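You operate a simulated robot arm through the tools that you are given. There is no shell and no other tool. Be economical: measure what you need, move in short steps, check, and stop when the job is done.

The job below is to be done with a simulated robot arm. You get a single attempt, and the scene is never put back.

## Task
Meter the damp envelope, lay on the blotter for that reading and press it till dry.
Fine: meter back in its place; leave the other blotter.

Only the result counts: the job must be done as asked and must still hold three seconds after the hand-in. Knocking over, shifting, dropping, spilling or breaking anything else fails it.

## Robot
A 7-joint arm with a two-finger parallel gripper, fixed in place. Base frame: the origin is at the foot of the arm, x ahead of it, y to its left, z up. Readings come in mm, rad, newtons and seconds.
Its first joint turns from -2.897 to 2.897 rad. Payload 4.4 kg.
The TCP is the grasp point between the finger pads, 23 mm short of the fingertips. In the tool frame z runs along the fingers and y along their closing line. Largest opening 94 mm; finger width 38, thickness 10; the body of the gripper, 54 by 96 mm, starts 39 mm behind the TCP.
Orientation is that of the tool frame in the base frame, as a unit quaternion [w, x, y, z]. With the fingers straight down and closing along the base's y, the tool's x points along the base's -x, its y along +y and its z along -z.

## Interface
- The arm moves only by the tool move_arm. Its argument "motion" is a list of rows, each a list of 3 entries, a list of its own where there are three numbers: the shift along the base's x, y, z in mm, then the turn, a rotation vector about the base's x, y, z in rad, then the gripper command, from -1 (shut) to 1 (fully open), values between in proportion. In form: [[[tx, ty, tz], [rx, ry, rz], jaw], ...]. A call has 1 to 20 rows; each row is the pose to reach, as a shift and turn from the pose commanded when the call began. Rows are played at 5 a second. More than 50 mm and 0.15 rad between two rows, or a gripper value outside its range, and nothing of the call is played. A pose out of reach is approached as far as the arm can. The call stops where the force on the tool passes 40 N (or 10 N more than at its start, if that is more) or the arm is blocked; 0.2 s more then pass. Each finger travels about 72 mm/s and halts on what it meets, pressing with about 28 N; the grip force reading is that of the motor and also rises with nothing between the fingers. The clock runs only during rows and for 0.2 s after the last one: add rows that repeat a pose to give the fingers time. It gives the time, the measured TCP pose, the force on the tool (base axes), the opening and the grip force at its end, in the units of the frame above (readings bear some noise), with the torque about the TCP (base axes, N m) and any sound that the robot's microphone picked up.
- Cameras (640 x 400 px; columns grow to the right, rows downward): "scene" is fixed at [399.5, -498.8, 1457.1]; the picture's right is [0.70, -0.71, 0.00], its down [-0.32, -0.31, -0.90] and it looks along [0.64, 0.63, -0.44] (base axes); focal length 311 px, centre (320, 200). "wrist" rides on the gripper at [86, 16, -74] in the tool frame; the picture's right is [-0.18, 0.98, 0.00], its down [-0.58, -0.11, -0.81] and it looks along [-0.79, -0.15, 0.59] (tool axes); focal length 243 px, centre (320, 200). There is no depth. A picture from a camera that has moved, and an enlarged one, comes with that camera's place and axes in the base frame and with its lens.
- capture(camera): a new picture of that camera. The clock stands still meanwhile.
- inspect(camera, box): a new picture of the part [left, top, right, bottom] of that camera's present view, enlarged. The clock stands still meanwhile.
- job_done(): hands the job in; it is judged then, once.

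Go step by step. Nothing tells you positions but the pictures and the camera data: compare them with the known pose of the tool, close in by small moves and look again before you grip or let go. The budget is 120 turns and 64 pictures, counting those below and the enlarged ones. Unless the task says otherwise, let go and move clear before handing in, and close with one line.

The tools are called after "Call:" by a JSON object that holds its "fn" and its "kwargs". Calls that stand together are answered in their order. move_arm: Moves the arm, as the interface text tells. Its arguments: {"type":"object","properties":{"motion":{"type":"array"}},"required":["motion"]} The other tools are called the same way: capture (camera) takes a picture; inspect (camera, box) takes an enlarged picture of a part of a camera's view; job_done () hands the job in.

At the start:

```text
time: 0.0
ee_pos: [705.9, 112.4, 1183.0]
orientation: [0.0, -0.001, 1.0, 0.0]
ft_force: [0.8, -0.4, 0.2]
moment: [0.01, 0.0, 0.0]
opening: 94.0
grip_force: 0.0
```

scene: 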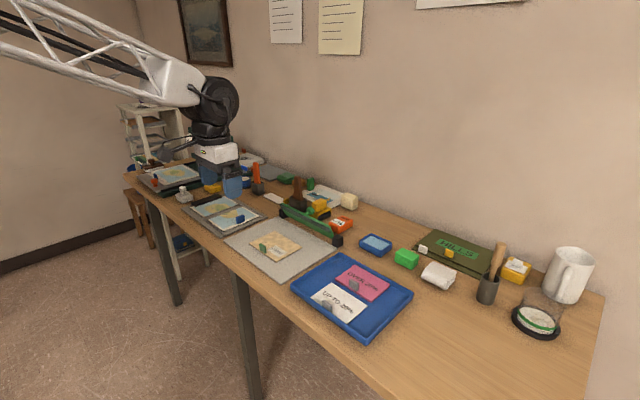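
wrist: 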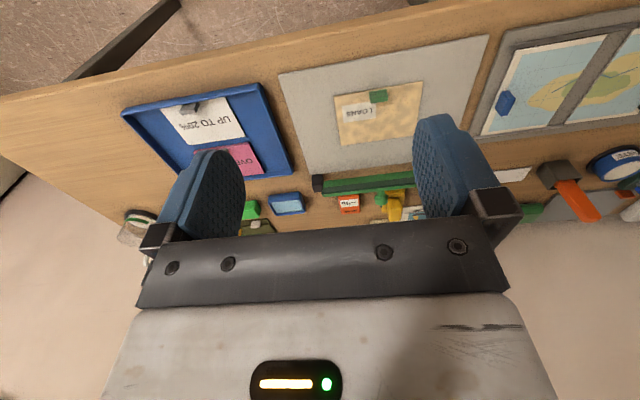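

I see a bench with a tray of two blotters (white "up to 20%", pink "over 20%"), an envelope on a grey board, and many small items. I'll enlarge the views to find the meter and the press/weight.

Call:
{"fn": "inspect", "kwargs": {"camera": "scene", "box": [220, 170, 420, 295]}}

Call:
{"fn": "inspect", "kwargs": {"camera": "scene", "box": [280, 215, 440, 345]}}

Call:
{"fn": "inspect", "kwargs": {"camera": "wrist", "box": [100, 60, 520, 260]}}

Call:
{"fn": "inspect", "kwargs": {"camera": "scene", "box": [120, 130, 320, 255]}}

```text
3.20 times, centred on (320, 232) of scene
camera zoom: at [399.5, -498.8, 1457.1], right [0.7, -0.71, 0.0], down [-0.32, -0.31, -0.9], along [0.64, 0.63, -0.44], focal length 996 px, centre (320, 96)
```

zoom: 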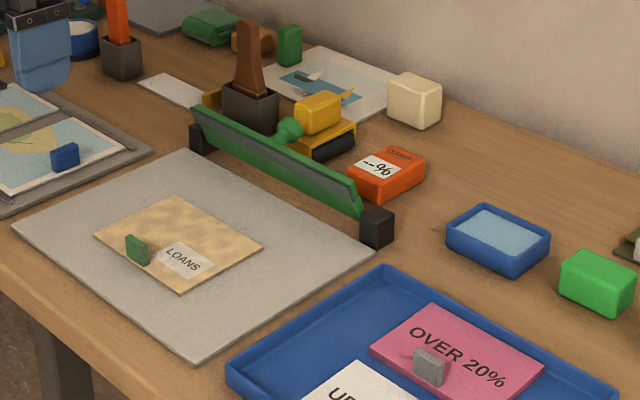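

```text
3.08 times, centred on (360, 280) of scene
camera zoom: at [399.5, -498.8, 1457.1], right [0.7, -0.71, 0.0], down [-0.32, -0.31, -0.9], along [0.64, 0.63, -0.44], focal length 958 px, centre (197, -46)
```

zoom: 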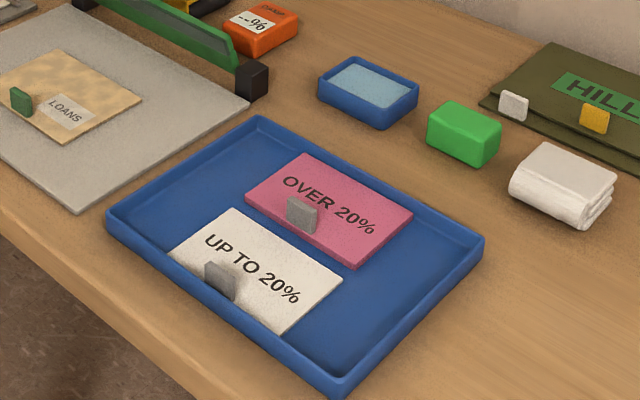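

```text
1.52 times, centred on (310, 160) of wrist
camera zoom: at [618.3, 128.2, 1256.9], right [0.18, 0.98, 0.0], down [0.58, -0.11, 0.81], along [0.79, -0.15, -0.59], focal length 370 px, centre (335, 261)
```

zoom: 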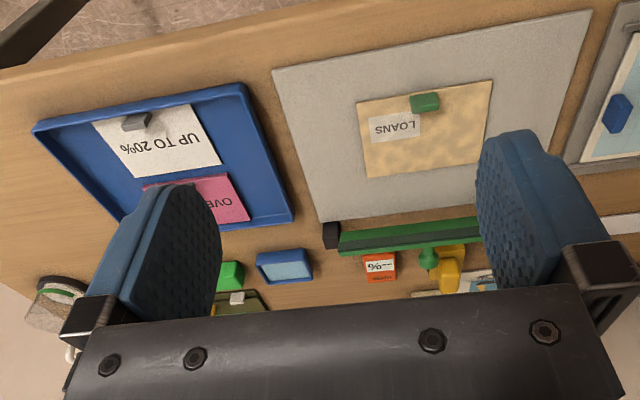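

```text
3.20 times, centred on (220, 192) of scene
camera zoom: at [399.5, -498.8, 1457.1], right [0.7, -0.71, 0.0], down [-0.32, -0.31, -0.9], along [0.64, 0.63, -0.44], focal length 996 px, centre (640, 224)
```

zoom: 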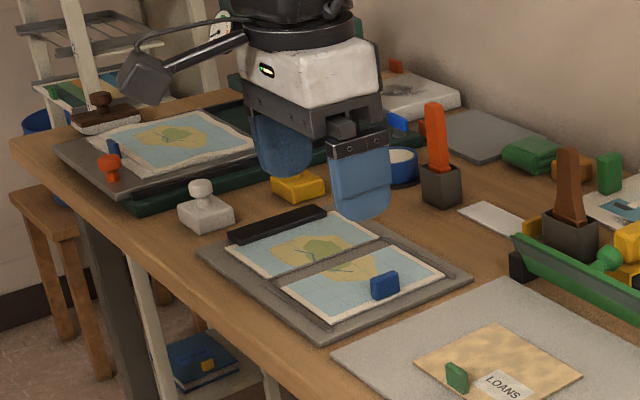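

The orange "--%" block is the meter, at roughly (1117, 108, 905). The envelope is near (884, 184) and the table top is at about z 890. The meter looks far out, so I'll test the reach and get a closer look.

Call:
{"fn": "move_arm", "kwargs": {"motion": [[[40, 0, -10], [0, 0, 0], 1], [[80, 0, -20], [0, 0, 0], 1], [[120, 0, -30], [0, 0, 0], 1], [[160, 0, -40], [0, 0, 0], 1], [[200, 0, -50], [0, 0, 0], 1], [[240, 0, -60], [0, 0, 0], 1], [[240, 0, -60], [0, 0, 0], 1]]}}

Call:
{"fn": "capture", "kwargs": {"camera": "wrist"}}

Call:
{"fn": "capture", "kwargs": {"camera": "scene"}}

```text
time: 1.6
ee_pos: [942.9, 114.0, 1121.8]
orientation: [0.0, 0.0, 1.0, 0.0]
ft_force: [-0.7, -0.2, 0.6]
moment: [-0.01, 0.05, -0.01]
opening: 94.0
grip_force: 0.2
```

```text
57 pictures are left
camera wrist: at [856.9, 129.6, 1195.9], right [0.18, 0.98, 0.0], down [0.58, -0.11, 0.81], along [0.79, -0.15, -0.59], focal length 243 px, centre (320, 200)
```

wrist: 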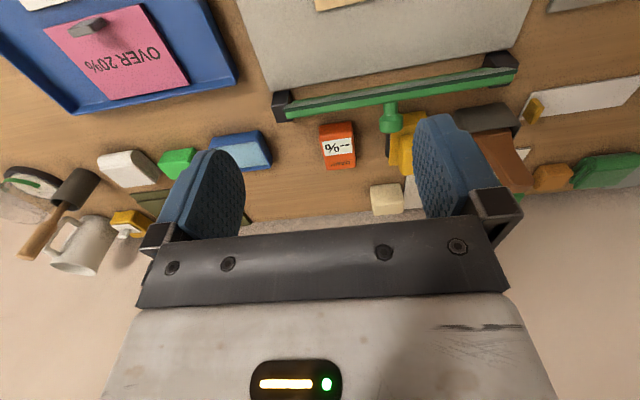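

```text
56 pictures are left
```

scene: 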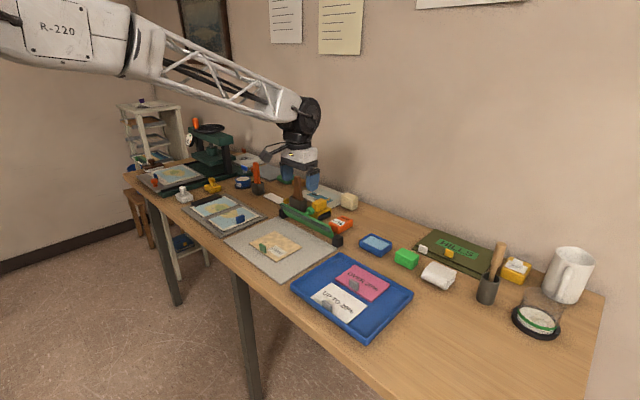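

The arm gets out here well enough. I'll look closely at the green bar and the meter, and at the green device behind on the left.

Call:
{"fn": "inspect", "kwargs": {"camera": "wrist", "box": [260, 20, 540, 195]}}

Call:
{"fn": "inspect", "kwargs": {"camera": "scene", "box": [120, 90, 280, 210]}}

Call:
{"fn": "inspect", "kwargs": {"camera": "scene", "box": [265, 180, 365, 250]}}

```text
2.29 times, centred on (400, 108) of wrist
camera zoom: at [856.9, 129.6, 1195.9], right [0.18, 0.98, 0.0], down [0.58, -0.11, 0.81], along [0.79, -0.15, -0.59], focal length 555 px, centre (137, 411)
```

zoom: 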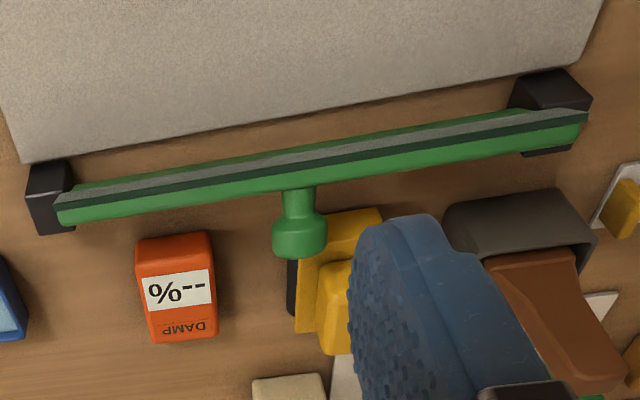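

```text
3.33 times, centred on (200, 150) of scene
camera zoom: at [399.5, -498.8, 1457.1], right [0.7, -0.71, 0.0], down [-0.32, -0.31, -0.9], along [0.64, 0.63, -0.44], focal length 1038 px, centre (720, 367)
```

zoom: 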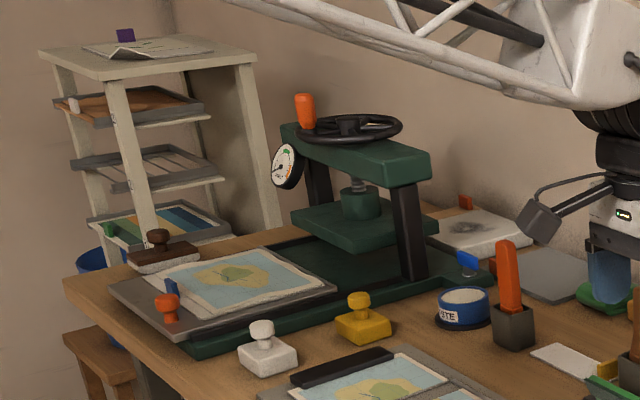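

```text
5.71 times, centred on (315, 215) of scene
camera zoom: at [399.5, -498.8, 1457.1], right [0.7, -0.71, 0.0], down [-0.32, -0.31, -0.9], along [0.64, 0.63, -0.44], focal length 1779 px, centre (349, 114)
```

zoom: 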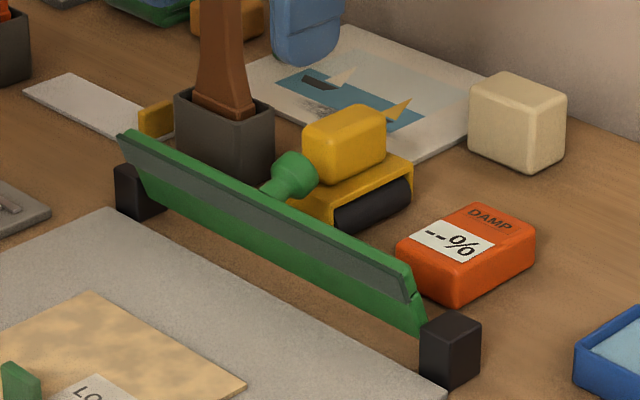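

The meter is about 47 mm (y) by 85 mm (x), turned a few degrees, and centred near (1112, 110). I'll move above it and take another look.

Call:
{"fn": "move_arm", "kwargs": {"motion": [[[40, 0, -10], [0, 0, 0], 1], [[80, -1, -30], [0, 0, 0], 1], [[120, -2, -60], [0, 0, 0], 1], [[145, -3, -90], [0, 0, 0], 1], [[168, -4, -120], [0, 0, 0], 1], [[168, -4, -140], [0, 0, 0], 1], [[168, -4, -140], [0, 0, 0], 1]]}}

Call:
{"fn": "capture", "kwargs": {"camera": "wrist"}}

Call:
{"fn": "inspect", "kwargs": {"camera": "scene", "box": [270, 160, 390, 250]}}

```text
time: 3.2
ee_pos: [1112.6, 108.8, 985.4]
orientation: [0.0, 0.0, 1.0, 0.001]
ft_force: [0.7, 0.3, 0.7]
moment: [0.01, -0.01, 0.0]
opening: 93.9
grip_force: 0.1
```

```text
52 pictures are left
camera wrist: at [1026.0, 124.6, 1057.3], right [0.18, 0.98, 0.0], down [0.58, -0.11, 0.81], along [0.79, -0.15, -0.59], focal length 243 px, centre (320, 200)
```

wrist: 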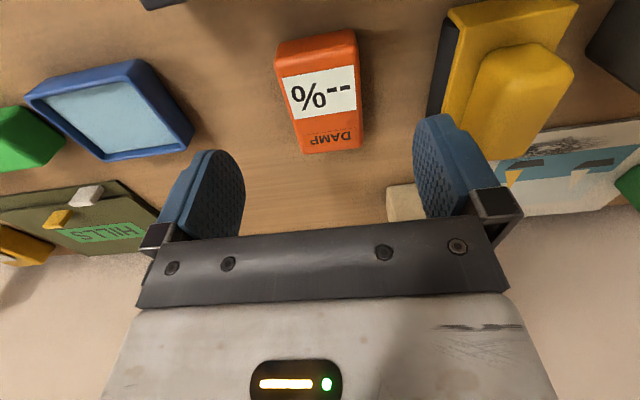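

```text
4.44 times, centred on (330, 205) of scene
camera zoom: at [399.5, -498.8, 1457.1], right [0.7, -0.71, 0.0], down [-0.32, -0.31, -0.9], along [0.64, 0.63, -0.44], focal length 1384 px, centre (276, 178)
```

zoom: 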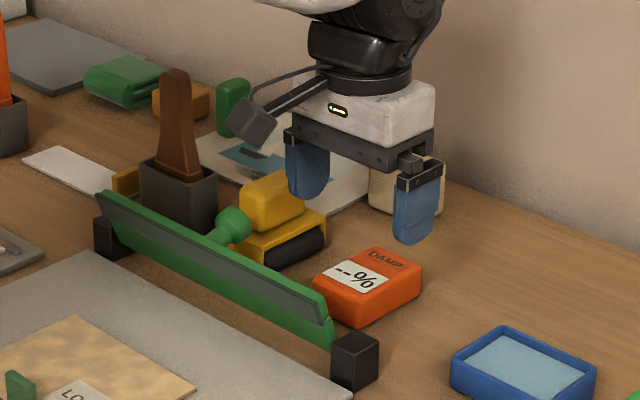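

The gripper is lined up over the meter, whose centre is about (1119, 110) with roughly −2° yaw. I'll go down with the fingers open, watching the force.

Call:
{"fn": "move_arm", "kwargs": {"motion": [[[7, 1, -20], [0, 0, -0.035], 1], [[7, 1, -40], [0, 0, -0.035], 1], [[7, 1, -55], [0, 0, -0.035], 1], [[7, 1, -66], [0, 0, -0.035], 1], [[7, 1, -66], [0, 0, -0.035], 1]]}}

Call:
{"fn": "capture", "kwargs": {"camera": "wrist"}}

Call:
{"fn": "inspect", "kwargs": {"camera": "scene", "box": [290, 180, 390, 250]}}

```text
time: 4.4
ee_pos: [1118.9, 109.9, 917.4]
orientation: [0.0, 0.017, 1.0, 0.0]
ft_force: [-0.7, 0.4, -0.1]
moment: [0.0, -0.02, -0.01]
opening: 93.9
grip_force: 0.1
```

```text
50 pictures are left
camera wrist: at [1033.9, 128.1, 991.5], right [0.22, 0.98, 0.0], down [0.58, -0.13, 0.81], along [0.79, -0.18, -0.59], focal length 243 px, centre (320, 200)
```

wrist: 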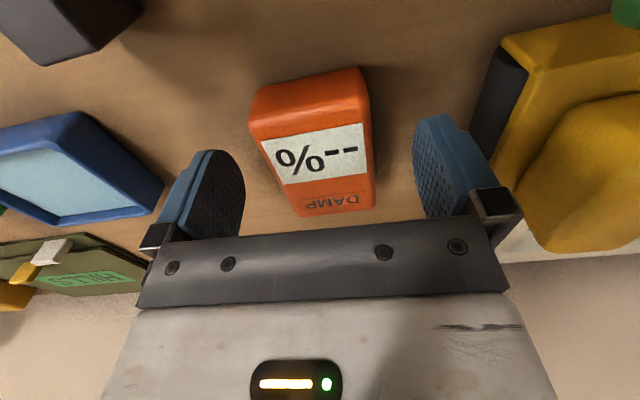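

```text
5.71 times, centred on (340, 215) of scene
camera zoom: at [399.5, -498.8, 1457.1], right [0.7, -0.71, 0.0], down [-0.32, -0.31, -0.9], along [0.64, 0.63, -0.44], focal length 1779 px, centre (206, 114)
```

zoom: 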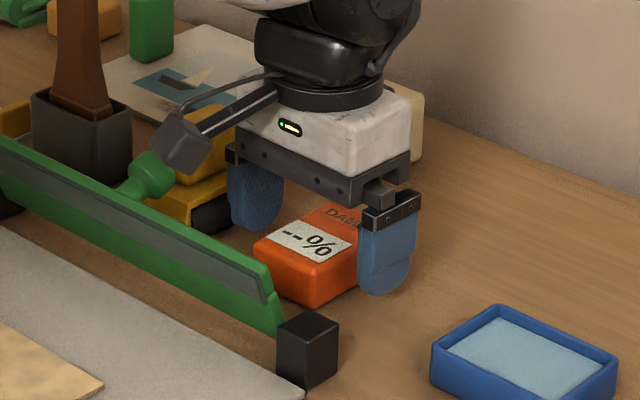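

The fingers straddle the meter evenly. I'll lower 3 mm more, grip it and lift slightly.

Call:
{"fn": "move_arm", "kwargs": {"motion": [[[2, 1, -3], [0, 0, 0], 1], [[2, 1, -3], [0, 0, 0], 0.3], [[2, 1, -3], [0, 0, 0], -0.2], [[2, 1, -3], [0, 0, 0], -0.4], [[2, 1, -3], [0, 0, 0], -0.4], [[2, 1, -3], [0, 0, 0], -0.4]]}}

```text
time: 5.8
ee_pos: [1120.3, 110.5, 915.5]
orientation: [0.0, 0.017, 1.0, 0.0]
ft_force: [0.3, -1.2, 2.3]
moment: [-0.14, 0.09, 0.02]
opening: 51.8
grip_force: 27.8
```

The meter is gripped at a 51.8 mm opening, and I've noted its home pose as TCP (1120.3, 110.5, 915.5). I'll lift it and carry it over the bare part of the envelope, near (893, 196).

Call:
{"fn": "move_arm", "kwargs": {"motion": [[[0, 0, 20], [0, 0, 0], -0.4], [[0, 0, 50], [0, 0, 0], -0.4], [[0, 0, 90], [0, 0, 0], -0.4], [[-30, 10, 100], [0, 0, 0], -0.4], [[-70, 20, 100], [0, 0, 0], -0.4], [[-110, 35, 100], [0, 0, 0], -0.4], [[-150, 50, 100], [0, 0, 0], -0.4], [[-190, 70, 100], [0, 0, 0], -0.4], [[-227, 85, 100], [0, 0, 0], -0.4], [[-227, 85, 70], [0, 0, 0], -0.4], [[-227, 85, 50], [0, 0, 0], -0.4], [[-227, 85, 50], [0, 0, 0], -0.4]]}}

Call:
{"fn": "capture", "kwargs": {"camera": "wrist"}}

Call:
{"fn": "inspect", "kwargs": {"camera": "scene", "box": [200, 180, 360, 280]}}

```text
time: 8.4
ee_pos: [894.3, 193.8, 965.5]
orientation: [-0.001, 0.017, 1.0, 0.0]
ft_force: [-0.2, -0.1, 0.4]
moment: [0.02, 0.02, 0.0]
opening: 28.5
grip_force: 0.0
```

```text
48 pictures are left
camera wrist: at [808.3, 213.0, 1038.4], right [0.22, 0.98, 0.0], down [0.58, -0.13, 0.81], along [0.79, -0.18, -0.59], focal length 243 px, centre (320, 200)
```

wrist: 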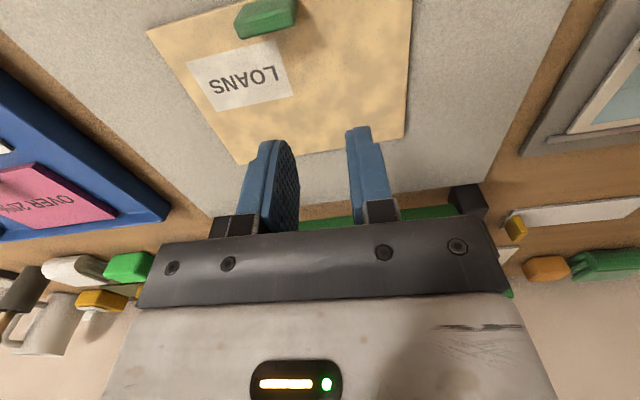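

```text
4.00 times, centred on (280, 230) of scene
camera zoom: at [399.5, -498.8, 1457.1], right [0.7, -0.71, 0.0], down [-0.32, -0.31, -0.9], along [0.64, 0.63, -0.44], focal length 1245 px, centre (480, 80)
```

zoom: 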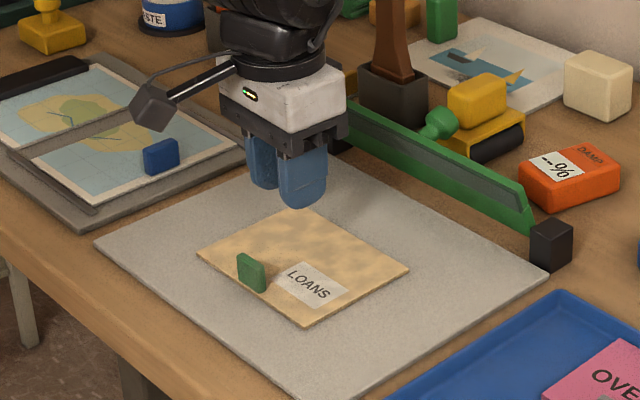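

The meter slipped out on lifting and stayed on the bench, so the grip was too high on it. I'll go back, check where it lies now, and grip lower.

Call:
{"fn": "move_arm", "kwargs": {"motion": [[[0, 0, 40], [0, 0, 0], 0.3], [[37, -15, 50], [0, 0, 0], 1], [[77, -35, 50], [0, 0, 0], 1], [[117, -50, 50], [0, 0, 0], 1], [[157, -65, 50], [0, 0, 0], 1], [[192, -75, 50], [0, 0, 0], 1], [[210, -85, 35], [0, 0, 0.035], 1], [[210, -85, 20], [0, 0, 0.035], 1], [[210, -85, 20], [0, 0, 0.035], 1]]}}

Call:
{"fn": "inspect", "kwargs": {"camera": "wrist", "box": [220, 0, 420, 170]}}

Call:
{"fn": "inspect", "kwargs": {"camera": "scene", "box": [270, 160, 390, 250]}}

```text
time: 10.4
ee_pos: [1103.6, 109.5, 985.8]
orientation: [0.0, 0.0, 1.0, 0.0]
ft_force: [0.9, -0.1, -0.4]
moment: [0.03, -0.05, 0.03]
opening: 94.0
grip_force: 0.0
```

```text
2.35 times, centred on (320, 85) of wrist
camera zoom: at [1017.6, 125.7, 1058.1], right [0.18, 0.98, 0.0], down [0.58, -0.11, 0.81], along [0.79, -0.15, -0.59], focal length 571 px, centre (320, 471)
```

zoom: 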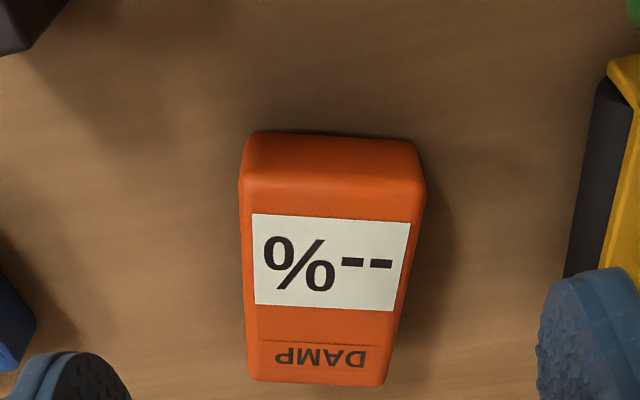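

```text
4.44 times, centred on (330, 205) of scene
camera zoom: at [399.5, -498.8, 1457.1], right [0.7, -0.71, 0.0], down [-0.32, -0.31, -0.9], along [0.64, 0.63, -0.44], focal length 1384 px, centre (276, 178)
```

zoom: 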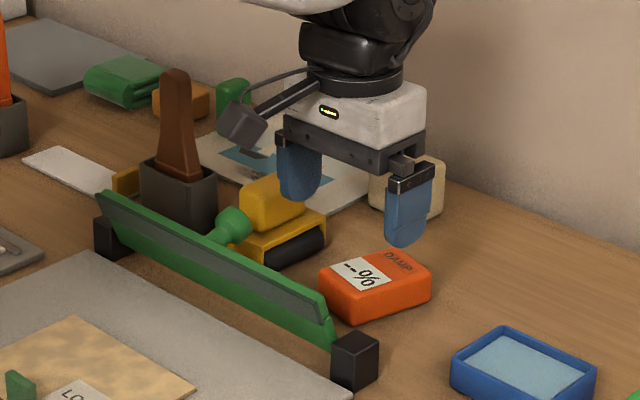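

The meter has been turned to about −14° and sits near (1131, 105). The bench top is at about z 876, lower than I thought, so the first grip only caught the rounded top edges. I'll align to the new yaw and grip lower.

Call:
{"fn": "move_arm", "kwargs": {"motion": [[[15, -2, 0], [0, 0, -0.12], 1], [[27, -4, -10], [0, 0, -0.244], 1], [[27, -4, -35], [0, 0, -0.244], 1], [[27, -4, -55], [0, 0, -0.244], 1], [[27, -4, -70], [0, 0, -0.244], 1], [[27, -4, -79], [0, 0, -0.244], 1], [[27, -4, -79], [0, 0, -0.244], 1]]}}

Call:
{"fn": "capture", "kwargs": {"camera": "wrist"}}

```text
time: 12.0
ee_pos: [1129.8, 105.2, 906.8]
orientation: [0.0, 0.122, 0.992, 0.0]
ft_force: [-0.4, 0.0, 0.4]
moment: [0.0, 0.01, -0.03]
opening: 94.0
grip_force: 0.0
```

```text
44 pictures are left
camera wrist: at [1049.5, 141.9, 979.9], right [0.42, 0.91, 0.0], down [0.54, -0.25, 0.81], along [0.73, -0.34, -0.59], focal length 243 px, centre (320, 200)
```

wrist: 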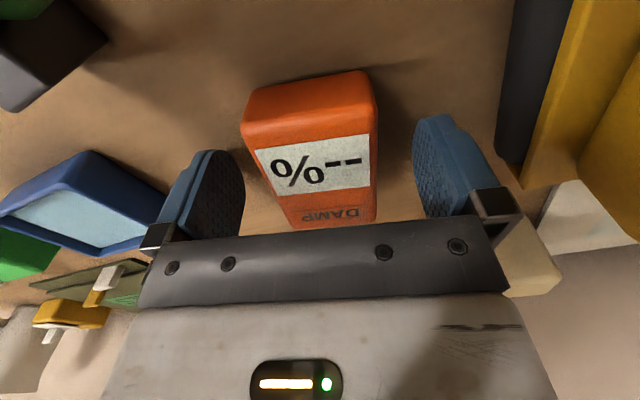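

The fingers are aligned with the meter. I'll go down a little more, grip, and make a small test lift.

Call:
{"fn": "move_arm", "kwargs": {"motion": [[[0, 0, -3], [0, 0, 0], 1], [[0, 0, -3], [0, 0, 0], 0.3], [[0, 0, -3], [0, 0, 0], -0.2], [[0, 0, -3], [0, 0, 0], -1], [[0, 0, -3], [0, 0, 0], -1], [[0, 0, -3], [0, 0, 0], -1]]}}

Call:
{"fn": "move_arm", "kwargs": {"motion": [[[0, 0, 5], [0, 0, 0], -1], [[0, 0, 10], [0, 0, 0], -1], [[0, 0, 20], [0, 0, 0], -1], [[0, 0, 20], [0, 0, 0], -1]]}}

Call:
{"fn": "capture", "kwargs": {"camera": "wrist"}}

```text
time: 13.4
ee_pos: [1129.3, 103.9, 903.1]
orientation: [0.0, 0.122, 0.993, 0.0]
ft_force: [-0.1, -0.3, 0.8]
moment: [-0.03, 0.0, 0.02]
opening: 51.7
grip_force: 28.3
```

```text
time: 14.4
ee_pos: [1131.5, 105.4, 921.8]
orientation: [0.0, 0.122, 0.993, 0.0]
ft_force: [-0.2, -0.4, -1.5]
moment: [-0.01, 0.01, 0.0]
opening: 52.0
grip_force: 28.1
```

```text
43 pictures are left
camera wrist: at [1051.6, 142.0, 996.2], right [0.42, 0.91, 0.0], down [0.54, -0.25, 0.81], along [0.73, -0.34, -0.59], focal length 243 px, centre (320, 200)
```

wrist: 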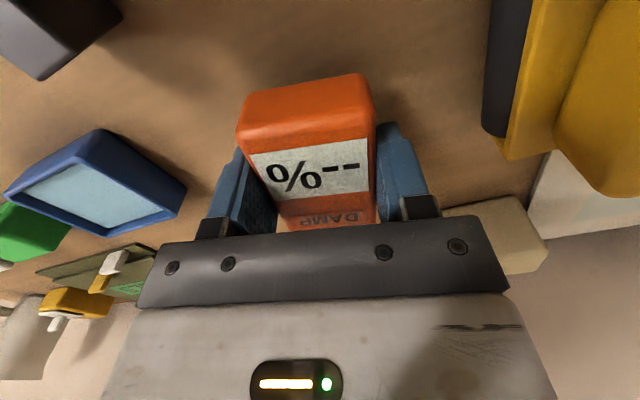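

The meter is held securely now. I'll carry it high over to the envelope at about (905, 200), and turn it back to its original yaw on the way.

Call:
{"fn": "move_arm", "kwargs": {"motion": [[[0, 0, 30], [0, 0, 0], -1], [[0, 0, 60], [0, 0, 0.1], -1], [[-15, 5, 85], [0, 0, 0.21], -1], [[-50, 20, 85], [0, 0, 0.21], -1], [[-90, 40, 85], [0, 0, 0.21], -1], [[-130, 55, 85], [0, 0, 0.21], -1], [[-170, 75, 85], [0, 0, 0.21], -1], [[-205, 90, 80], [0, 0, 0.21], -1], [[-226, 95, 60], [0, 0, 0.21], -1], [[-226, 95, 30], [0, 0, 0.21], -1], [[-226, 95, 10], [0, 0, 0.21], -1], [[-226, 95, 10], [0, 0, 0.21], -1]]}}

Call:
{"fn": "capture", "kwargs": {"camera": "wrist"}}

Call:
{"fn": "inspect", "kwargs": {"camera": "scene", "box": [220, 190, 340, 280]}}

```text
time: 17.0
ee_pos: [904.4, 201.6, 932.5]
orientation: [0.001, 0.017, 1.0, 0.001]
ft_force: [-0.6, -1.0, -1.3]
moment: [0.0, -0.03, 0.0]
opening: 51.8
grip_force: 28.1
```

```text
42 pictures are left
camera wrist: at [819.0, 219.1, 1005.8], right [0.22, 0.98, 0.0], down [0.58, -0.13, 0.81], along [0.79, -0.18, -0.59], focal length 243 px, centre (320, 200)
```

wrist: 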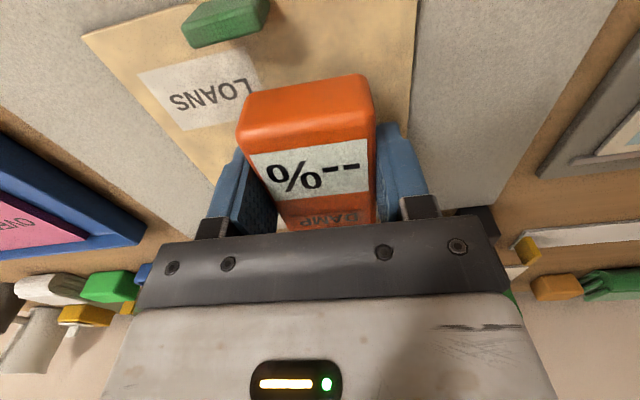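

```text
4.44 times, centred on (280, 235) of scene
camera zoom: at [399.5, -498.8, 1457.1], right [0.7, -0.71, 0.0], down [-0.32, -0.31, -0.9], along [0.64, 0.63, -0.44], focal length 1384 px, centre (498, 44)
```

zoom: 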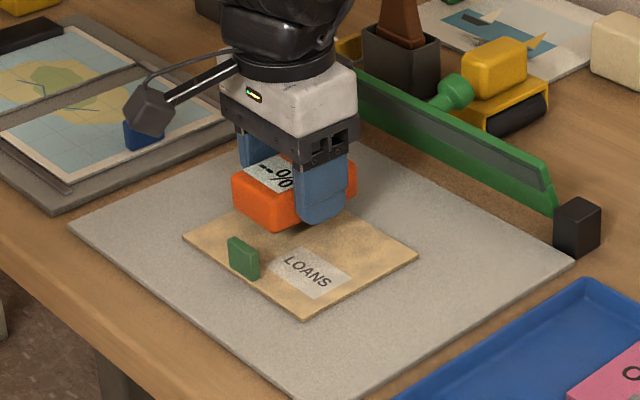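

The meter is above the bare part of the envelope. I'll lower it gently until it touches.

Call:
{"fn": "move_arm", "kwargs": {"motion": [[[0, 0, -6], [0, 0, 0], -1], [[0, 0, -12], [0, 0, 0], -1], [[0, 0, -16], [0, 0, 0], -1], [[0, 0, -18], [0, 0, 0], -1], [[0, 0, -20], [0, 0, 0], -1], [[0, 0, -20], [0, 0, 0], -1]]}}

Call:
{"fn": "inspect", "kwargs": {"camera": "wrist", "box": [220, 60, 420, 240]}}

```text
time: 18.4
ee_pos: [906.5, 201.6, 913.5]
orientation: [0.001, 0.017, 1.0, 0.0]
ft_force: [-0.2, -0.7, 6.0]
moment: [0.01, 0.12, -0.04]
opening: 51.7
grip_force: 27.7
```

```text
2.22 times, centred on (320, 150) of wrist
camera zoom: at [821.0, 219.2, 986.5], right [0.22, 0.98, 0.0], down [0.58, -0.13, 0.81], along [0.79, -0.18, -0.59], focal length 539 px, centre (320, 311)
```

zoom: 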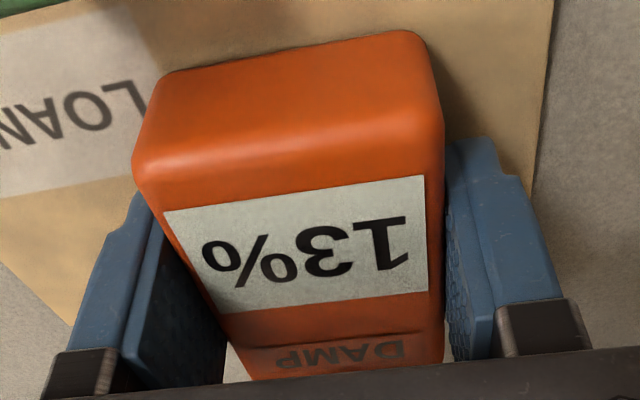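

The meter reads 13%. I'll hold it a moment longer to confirm that the reading is steady.

Call:
{"fn": "move_arm", "kwargs": {"motion": [[[0, 0, -1], [0, 0, 0], -1], [[0, 0, -1], [0, 0, 0], -1], [[0, 0, -1], [0, 0, 0], -1], [[0, 0, -1], [0, 0, 0], -1], [[0, 0, -1], [0, 0, 0], -1]]}}

Call:
{"fn": "inspect", "kwargs": {"camera": "wrist", "box": [220, 60, 420, 240]}}

```text
time: 19.6
ee_pos: [906.7, 200.9, 912.5]
orientation: [0.001, 0.016, 1.0, 0.001]
ft_force: [1.8, -0.8, 19.4]
moment: [-0.05, 0.19, 0.0]
opening: 51.8
grip_force: 28.4
```

```text
2.22 times, centred on (320, 150) of wrist
camera zoom: at [820.7, 219.5, 986.2], right [0.22, 0.98, 0.0], down [0.58, -0.13, 0.81], along [0.79, -0.17, -0.59], focal length 539 px, centre (320, 311)
```

zoom: 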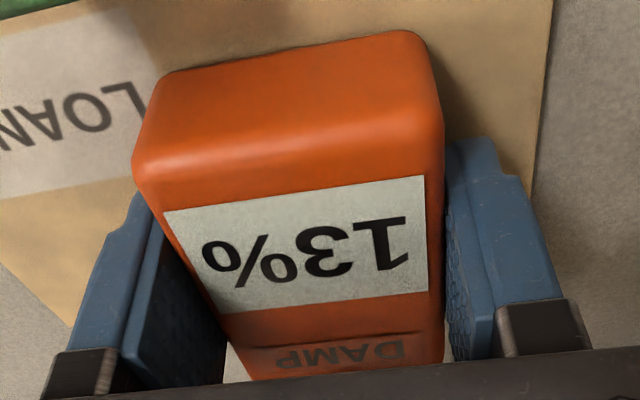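

A steady 13% calls for the white "UP TO 20%" blotter. I'll return the meter to its home spot first.

Call:
{"fn": "move_arm", "kwargs": {"motion": [[[0, 0, 25], [0, 0, 0], -1], [[0, 0, 60], [0, 0, 0], -1], [[15, -5, 95], [0, 0, 0.01], -1], [[55, -20, 95], [0, 0, 0.01], -1], [[95, -40, 95], [0, 0, 0.01], -1], [[135, -60, 95], [0, 0, 0.01], -1], [[175, -75, 95], [0, 0, 0.01], -1], [[205, -88, 90], [0, 0, 0.01], -1], [[215, -90, 70], [0, 0, 0.01], -1], [[215, -90, 40], [0, 0, 0.01], -1], [[215, -90, 15], [0, 0, 0.01], -1], [[215, -90, 0], [0, 0, 0.01], -1], [[215, -90, 0], [0, 0, 0.01], -1]]}}

Call:
{"fn": "inspect", "kwargs": {"camera": "scene", "box": [290, 180, 390, 250]}}

```text
time: 22.4
ee_pos: [1119.5, 112.2, 911.3]
orientation: [0.0, 0.012, 1.0, 0.0]
ft_force: [-0.3, -1.1, -2.3]
moment: [0.0, -0.03, 0.02]
opening: 51.5
grip_force: 28.2
```

```text
5.71 times, centred on (340, 215) of scene
camera zoom: at [399.5, -498.8, 1457.1], right [0.7, -0.71, 0.0], down [-0.32, -0.31, -0.9], along [0.64, 0.63, -0.44], focal length 1779 px, centre (206, 114)
```

zoom: 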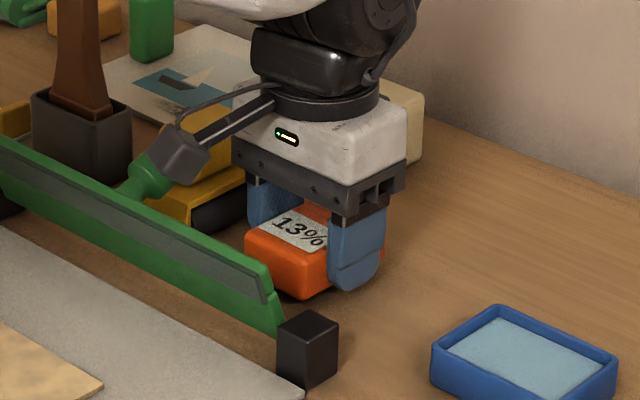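

It's nearly back. Next to the earlier picture it sits slightly short in x, so I'll shift it +4 mm, lower it close to the bench and compare again.

Call:
{"fn": "move_arm", "kwargs": {"motion": [[[3, -1, 0], [0, 0, 0], -1], [[5, -1, -4], [0, 0, 0], -1], [[5, -1, -6], [0, 0, 0], -1], [[5, -1, -6], [0, 0, 0], -1]]}}

Call:
{"fn": "inspect", "kwargs": {"camera": "scene", "box": [290, 180, 390, 250]}}

```text
time: 23.4
ee_pos: [1124.7, 110.6, 906.2]
orientation: [0.0, 0.013, 1.0, 0.0]
ft_force: [-0.5, 0.6, -0.7]
moment: [0.0, -0.01, 0.0]
opening: 51.5
grip_force: 28.0
```

```text
5.71 times, centred on (340, 215) of scene
camera zoom: at [399.5, -498.8, 1457.1], right [0.7, -0.71, 0.0], down [-0.32, -0.31, -0.9], along [0.64, 0.63, -0.44], focal length 1779 px, centre (206, 114)
```

zoom: 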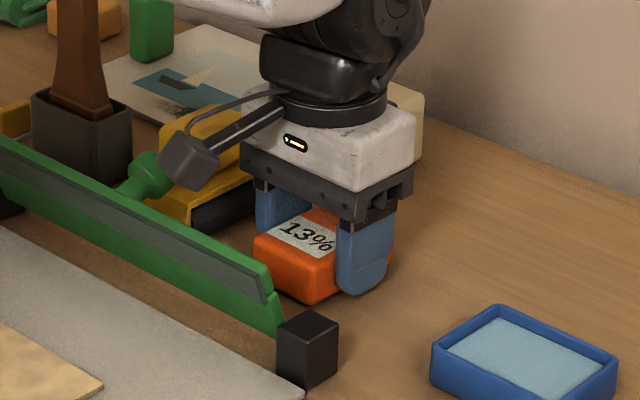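

The meter outline now matches the first picture. I'll lower the last couple of mm, release it and rise.

Call:
{"fn": "move_arm", "kwargs": {"motion": [[[0, 0, -2], [0, 0, 0], -1], [[0, 0, -3], [0, 0, 0], -1], [[0, 0, -3], [0, 0, 0], 0.3], [[0, 0, -3], [0, 0, 0], 0.6], [[0, 0, -3], [0, 0, 0], 0.8], [[0, 0, 20], [0, 0, 0], 0.8], [[0, 0, 60], [0, 0, 0], 0.8], [[-10, 0, 95], [0, 0, 0], 0.8], [[-10, 0, 95], [0, 0, 0], 0.8]]}}

Call:
{"fn": "inspect", "kwargs": {"camera": "scene", "box": [270, 160, 390, 250]}}

```text
time: 25.4
ee_pos: [1115.1, 111.7, 1001.3]
orientation: [0.0, 0.012, 1.0, 0.0]
ft_force: [0.4, 0.1, -1.0]
moment: [0.0, -0.01, 0.0]
opening: 84.8
grip_force: 0.0
```

```text
4.44 times, centred on (330, 205) of scene
camera zoom: at [399.5, -498.8, 1457.1], right [0.7, -0.71, 0.0], down [-0.32, -0.31, -0.9], along [0.64, 0.63, -0.44], focal length 1384 px, centre (276, 178)
```

zoom: 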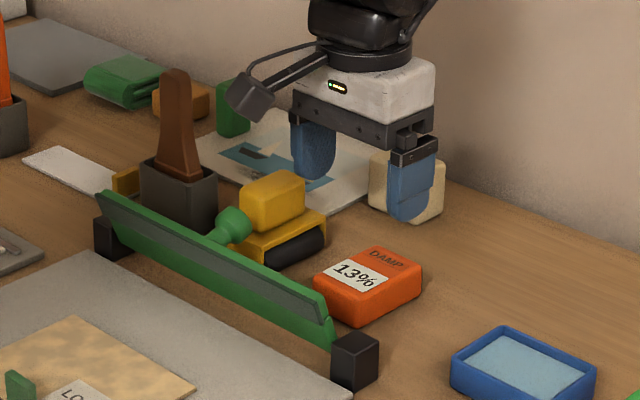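

The meter is back exactly as it was. The white blotter's centre is near (852, −114), with its tab at about (818, −114). I'll move over it for a closer look.

Call:
{"fn": "move_arm", "kwargs": {"motion": [[[-30, -20, 10], [0, 0, 0], 0.8], [[-65, -45, 20], [0, 0, 0], 0.8], [[-100, -70, 20], [0, 0, 0], 0.8], [[-135, -95, 20], [0, 0, 0], 0.8], [[-170, -120, 20], [0, 0, 0], 0.8], [[-205, -150, 20], [0, 0, 0], 0.8], [[-240, -180, 20], [0, 0, 0.01], 0.8], [[-270, -205, 10], [0, 0, 0.02], 0.8], [[-297, -225, 0], [0, 0, 0.025], 0.8], [[-297, -225, -10], [0, 0, 0.025], 0.8], [[-297, -225, -10], [0, 0, 0.025], 0.8]]}}

Call:
{"fn": "capture", "kwargs": {"camera": "wrist"}}

Call:
{"fn": "inspect", "kwargs": {"camera": "scene", "box": [280, 240, 420, 340]}}

```text
time: 27.8
ee_pos: [821.7, -115.6, 989.0]
orientation: [0.001, -0.001, 1.0, 0.0]
ft_force: [0.2, 0.0, -0.2]
moment: [0.01, 0.01, -0.05]
opening: 84.7
grip_force: 0.0
```

```text
35 pictures are left
camera wrist: at [734.4, -99.9, 1062.0], right [0.18, 0.98, 0.0], down [0.58, -0.11, 0.81], along [0.79, -0.15, -0.59], focal length 243 px, centre (320, 200)
```

wrist: 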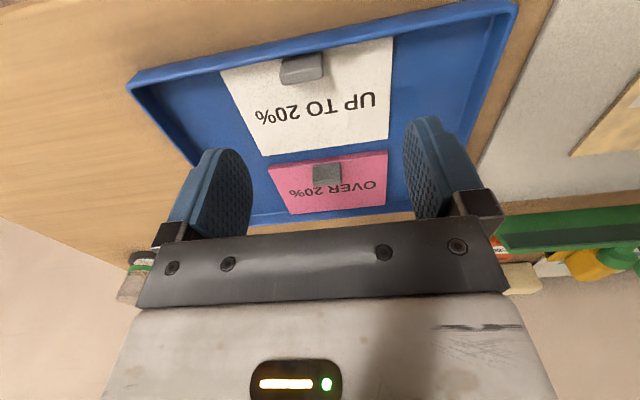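

```text
4.00 times, centred on (350, 290) of scene
camera zoom: at [399.5, -498.8, 1457.1], right [0.7, -0.71, 0.0], down [-0.32, -0.31, -0.9], along [0.64, 0.63, -0.44], focal length 1245 px, centre (200, -160)
```

zoom: 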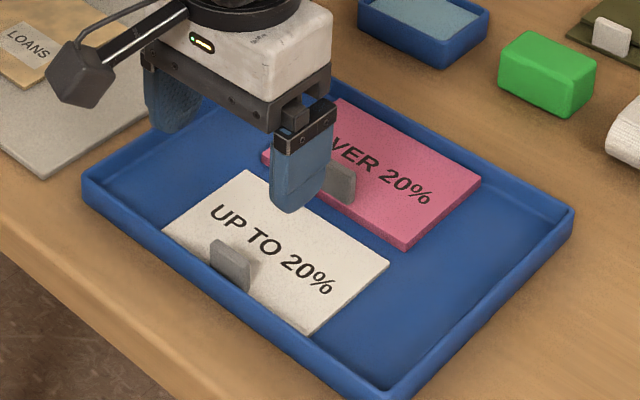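

I need a sharper look at the white blotter's tab and the tray rim beside it.

Call:
{"fn": "inspect", "kwargs": {"camera": "wrist", "box": [200, 20, 420, 180]}}

Call:
{"fn": "inspect", "kwargs": {"camera": "scene", "box": [305, 275, 385, 335]}}

```text
2.50 times, centred on (310, 100) of wrist
camera zoom: at [734.4, -99.9, 1062.0], right [0.18, 0.98, 0.0], down [0.58, -0.11, 0.81], along [0.79, -0.15, -0.59], focal length 606 px, centre (345, 450)
```

zoom: 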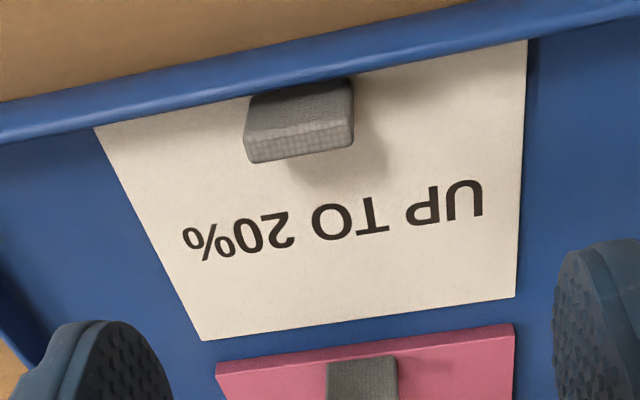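

```text
6.67 times, centred on (345, 305) of scene
camera zoom: at [399.5, -498.8, 1457.1], right [0.7, -0.71, 0.0], down [-0.32, -0.31, -0.9], along [0.64, 0.63, -0.44], focal length 2076 px, centre (153, -500)
```

zoom: 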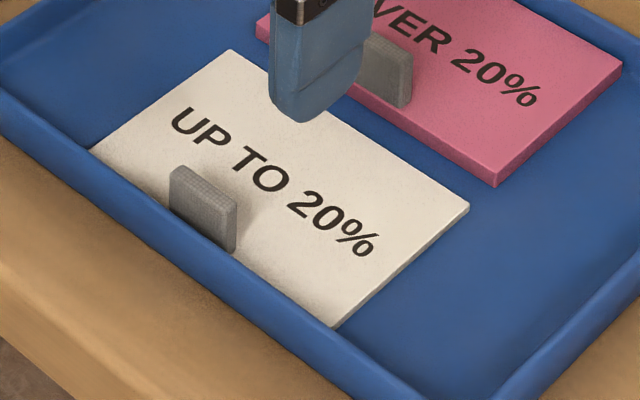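

The tab is about 28 mm wide (y −141 to −113) and 9 mm thick at x ≈ 811, only about 5 mm from the tray rim. I'll close across y with the fingers set back from the rim at TCP x ≈ 826, come down partway and look again.

Call:
{"fn": "move_arm", "kwargs": {"motion": [[[5, -12, -15], [0, 0, 0], 0.3], [[5, -12, -35], [0, 0, 0], 0.3], [[5, -12, -50], [0, 0, 0], 0.3], [[5, -12, -58], [0, 0, 0], 0.3], [[5, -12, -58], [0, 0, 0], 0.3]]}}

Call:
{"fn": "inspect", "kwargs": {"camera": "wrist", "box": [160, 20, 480, 240]}}

Call:
{"fn": "inspect", "kwargs": {"camera": "scene", "box": [305, 275, 385, 335]}}

```text
time: 29.0
ee_pos: [825.0, -127.0, 932.6]
orientation: [0.0, -0.001, 1.0, 0.0]
ft_force: [0.0, 0.4, 0.1]
moment: [0.0, 0.0, -0.01]
opening: 61.1
grip_force: 0.0
```

```text
1.82 times, centred on (320, 130) of wrist
camera zoom: at [738.3, -112.1, 1005.1], right [0.18, 0.98, 0.0], down [0.58, -0.11, 0.81], along [0.79, -0.15, -0.59], focal length 441 px, centre (320, 327)
```

zoom: 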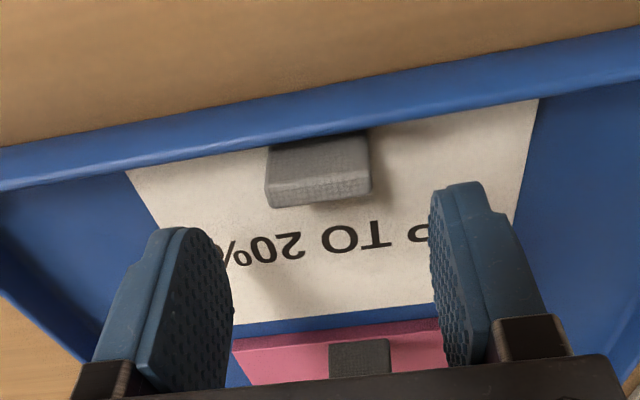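

```text
6.67 times, centred on (345, 305) of scene
camera zoom: at [399.5, -498.8, 1457.1], right [0.7, -0.71, 0.0], down [-0.32, -0.31, -0.9], along [0.64, 0.63, -0.44], focal length 2076 px, centre (153, -500)
```

zoom: 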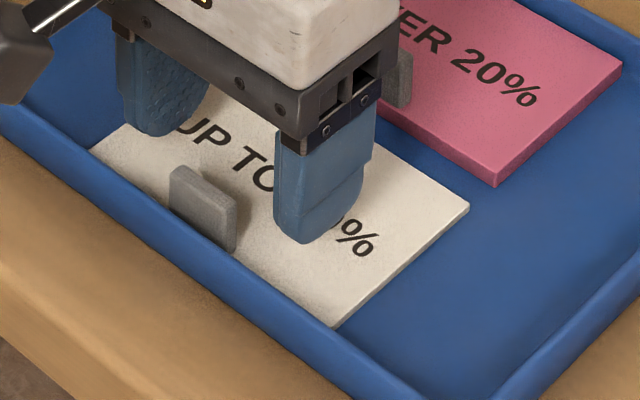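

The tab's top is at x 806–815, y −140 to −113, and the fingers clear the rim by about 3 mm. I'll lower to about z 909, check contact, then close on the tab.

Call:
{"fn": "move_arm", "kwargs": {"motion": [[[1, 0.5, -8], [0, 0, 0], 0.3], [[1, 0.5, -15], [0, 0, 0], 0.3], [[1, 0.5, -20], [0, 0, 0], 0.3], [[1, 0.5, -23], [0, 0, 0], 0.3], [[1, 0.5, -23], [0, 0, 0], 0.3]]}}

Call:
{"fn": "capture", "kwargs": {"camera": "wrist"}}

```text
time: 30.2
ee_pos: [826.2, -125.2, 911.4]
orientation: [0.002, 0.0, 1.0, 0.0]
ft_force: [-4.5, -0.7, 38.2]
moment: [0.07, 0.2, -0.02]
opening: 61.1
grip_force: 0.1
```

```text
29 pictures are left
camera wrist: at [739.8, -109.9, 983.8], right [0.18, 0.98, 0.0], down [0.58, -0.11, 0.81], along [0.8, -0.15, -0.59], focal length 243 px, centre (320, 200)
```

wrist: 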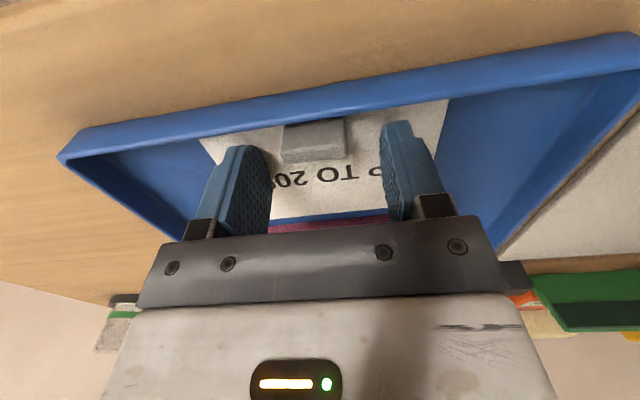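

The fingertips touched down at TCP 911. I'll back off 3 mm and close on the tab.

Call:
{"fn": "move_arm", "kwargs": {"motion": [[[0, -1, 4], [0, 0, 0], 0.3], [[0, -1, 4], [0, 0, 0], 0.3], [[0, -1, 4], [0, 0, 0], -0.2], [[0, -1, 4], [0, 0, 0], -0.8], [[0, -1, 4], [0, 0, 0], -1], [[0, -1, 4], [0, 0, 0], -1], [[0, -1, 4], [0, 0, 0], -1]]}}

Call:
{"fn": "inspect", "kwargs": {"camera": "wrist", "box": [160, 20, 480, 240]}}

```text
time: 31.8
ee_pos: [824.5, -127.1, 913.0]
orientation: [0.0, 0.0, 1.0, 0.0]
ft_force: [-1.2, -0.3, -0.6]
moment: [0.02, -0.04, 0.04]
opening: 27.3
grip_force: 27.7
```

```text
1.82 times, centred on (320, 130) of wrist
camera zoom: at [738.6, -111.0, 986.0], right [0.18, 0.98, 0.0], down [0.58, -0.11, 0.81], along [0.79, -0.15, -0.59], focal length 441 px, centre (320, 327)
```

zoom: 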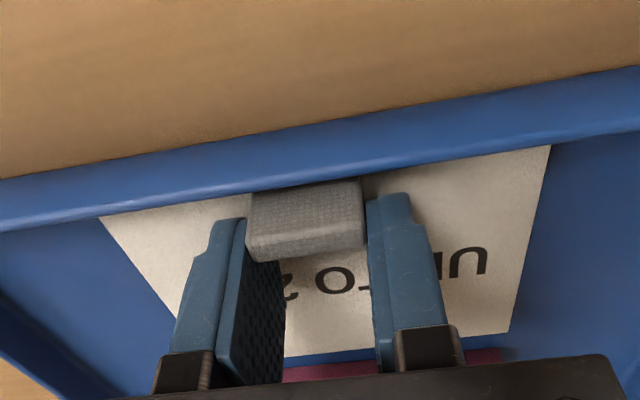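

I have the tab at a 27 mm opening. I'll make a slow test lift and check.

Call:
{"fn": "move_arm", "kwargs": {"motion": [[[0, 0, 5], [0, 0, 0], -1], [[0, 0, 12], [0, 0, 0], -1], [[0, 0, 22], [0, 0, 0], -1], [[0, 0, 35], [0, 0, 0], -1], [[0, 0, 50], [0, 0, 0], -1], [[0, 0, 50], [0, 0, 0], -1]]}}

Call:
{"fn": "capture", "kwargs": {"camera": "wrist"}}

Call:
{"fn": "inspect", "kwargs": {"camera": "scene", "box": [280, 240, 420, 340]}}

```text
time: 33.2
ee_pos: [823.3, -127.6, 964.0]
orientation: [0.0, -0.001, 1.0, -0.001]
ft_force: [0.2, 0.6, -0.7]
moment: [0.01, 0.01, 0.0]
opening: 27.1
grip_force: 27.9
```

```text
27 pictures are left
camera wrist: at [737.7, -111.8, 1037.4], right [0.18, 0.98, 0.0], down [0.58, -0.11, 0.81], along [0.79, -0.15, -0.59], focal length 243 px, centre (320, 200)
```

wrist: 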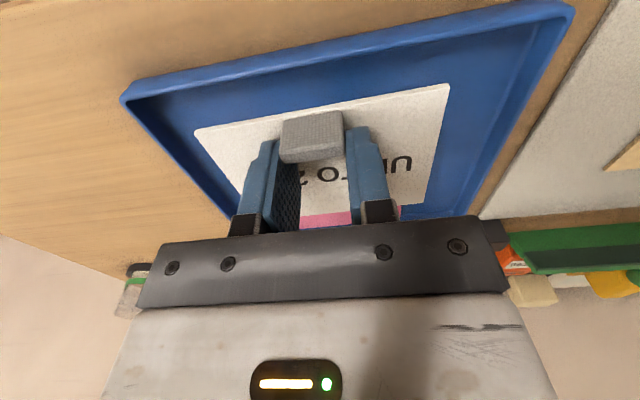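

```text
4.00 times, centred on (350, 290) of scene
camera zoom: at [399.5, -498.8, 1457.1], right [0.7, -0.71, 0.0], down [-0.32, -0.31, -0.9], along [0.64, 0.63, -0.44], focal length 1245 px, centre (200, -160)
```

zoom: 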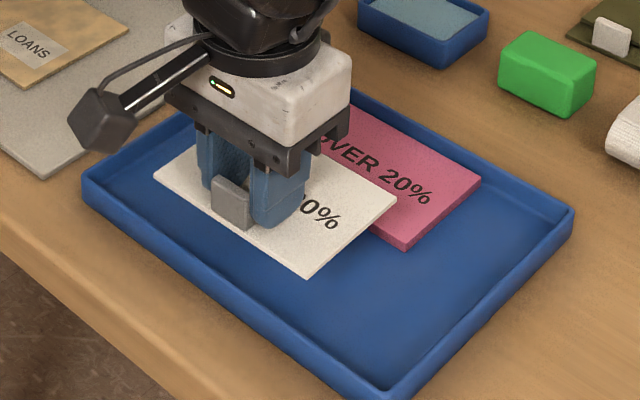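

The white blotter is held level and clear of the tray. I'll carry it over to the envelope, whose centre is near (893, 180), and aim the blotter centre at (895, 180) so it clears the envelope's green tab.

Call:
{"fn": "move_arm", "kwargs": {"motion": [[[0, 0, 20], [0, 0, 0], -1], [[5, 30, 25], [0, 0, 0], -1], [[10, 65, 25], [0, 0, 0], -1], [[15, 105, 25], [0, 0, 0], -1], [[22, 145, 25], [0, 0, 0], -1], [[28, 185, 25], [0, 0, 0], -1], [[34, 225, 25], [0, 0, 0], -1], [[40, 260, 25], [0, 0, 0], -1], [[45, 290, 25], [0, 0, 0], -1], [[47, 307, 15], [0, 0, 0], -1], [[47, 307, -10], [0, 0, 0], -1], [[47, 307, -10], [0, 0, 0], -1]]}}

Call:
{"fn": "capture", "kwargs": {"camera": "wrist"}}

Call:
{"fn": "inspect", "kwargs": {"camera": "scene", "box": [220, 190, 340, 280]}}

```text
time: 35.8
ee_pos: [870.1, 178.6, 954.2]
orientation: [0.001, -0.001, 1.0, 0.0]
ft_force: [0.0, 0.0, -0.2]
moment: [0.03, 0.01, -0.01]
opening: 27.1
grip_force: 27.9
```

```text
25 pictures are left
camera wrist: at [784.2, 194.6, 1028.2], right [0.18, 0.98, 0.0], down [0.58, -0.11, 0.81], along [0.79, -0.15, -0.59], focal length 243 px, centre (320, 200)
```

wrist: 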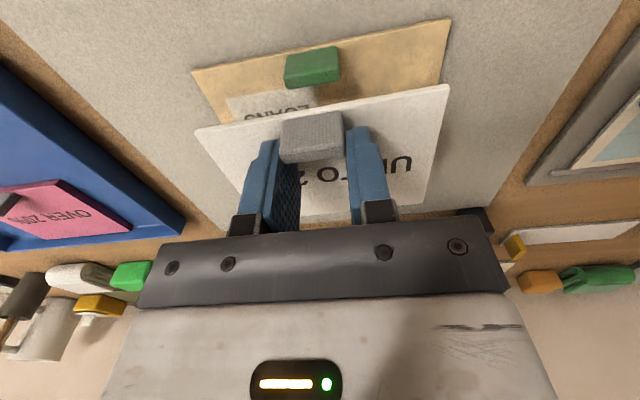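

```text
4.44 times, centred on (280, 235) of scene
camera zoom: at [399.5, -498.8, 1457.1], right [0.7, -0.71, 0.0], down [-0.32, -0.31, -0.9], along [0.64, 0.63, -0.44], focal length 1384 px, centre (498, 44)
```

zoom: 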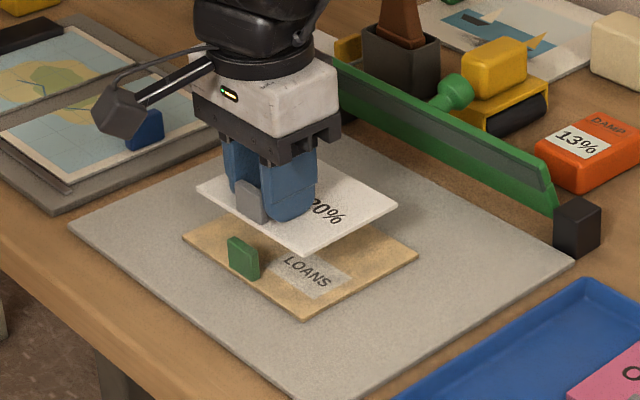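

The blotter's front edge is at about x 848, right beside the green tab's back face. I'll shift it +5 in x and +1 in y, then lower it gently.

Call:
{"fn": "move_arm", "kwargs": {"motion": [[[5, 1.5, 0], [0, 0, 0], -1], [[5, 1.5, -10], [0, 0, 0], -1], [[5, 1.5, -18], [0, 0, 0], -1], [[5, 1.5, -24], [0, 0, 0], -1], [[5, 1.5, -24], [0, 0, 0], -1]]}}

Call:
{"fn": "capture", "kwargs": {"camera": "wrist"}}

Call:
{"fn": "inspect", "kwargs": {"camera": "scene", "box": [230, 200, 320, 270]}}

```text
time: 37.0
ee_pos: [876.7, 180.5, 931.4]
orientation: [0.0, -0.001, 1.0, 0.0]
ft_force: [-0.9, -0.2, -0.3]
moment: [0.03, 0.01, -0.03]
opening: 27.0
grip_force: 28.5
```

```text
23 pictures are left
camera wrist: at [790.5, 196.3, 1003.9], right [0.18, 0.98, 0.0], down [0.58, -0.11, 0.81], along [0.79, -0.15, -0.59], focal length 243 px, centre (320, 200)
```

wrist: 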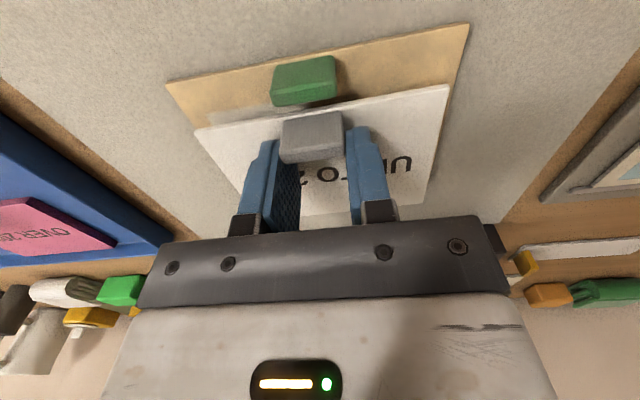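

```text
5.71 times, centred on (275, 235) of scene
camera zoom: at [399.5, -498.8, 1457.1], right [0.7, -0.71, 0.0], down [-0.32, -0.31, -0.9], along [0.64, 0.63, -0.44], focal length 1779 px, centre (577, 0)
```

zoom: 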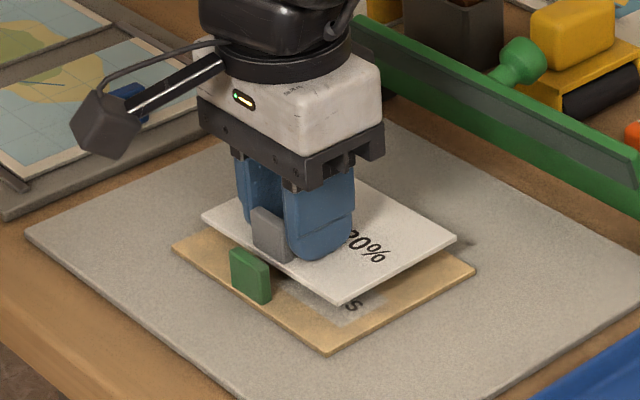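

The blotter clears the green tab. I'll lower it to contact.

Call:
{"fn": "move_arm", "kwargs": {"motion": [[[0, 0, -5], [0, 0, 0], -1], [[0, 0, -8], [0, 0, 0], -1], [[0, 0, -10], [0, 0, 0], -1], [[0, 0, -11], [0, 0, 0], -1], [[0, 0, -11], [0, 0, 0], -1]]}}

Call:
{"fn": "inspect", "kwargs": {"camera": "scene", "box": [230, 200, 320, 270]}}

```text
time: 38.2
ee_pos: [877.3, 180.3, 919.1]
orientation: [-0.001, -0.001, 1.0, 0.0]
ft_force: [-0.3, -0.6, -0.3]
moment: [-0.01, 0.02, 0.0]
opening: 27.0
grip_force: 28.2
```

```text
5.71 times, centred on (275, 235) of scene
camera zoom: at [399.5, -498.8, 1457.1], right [0.7, -0.71, 0.0], down [-0.32, -0.31, -0.9], along [0.64, 0.63, -0.44], focal length 1779 px, centre (577, 0)
```

zoom: 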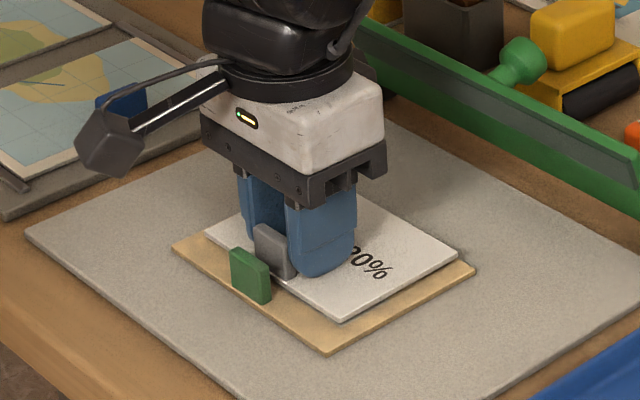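

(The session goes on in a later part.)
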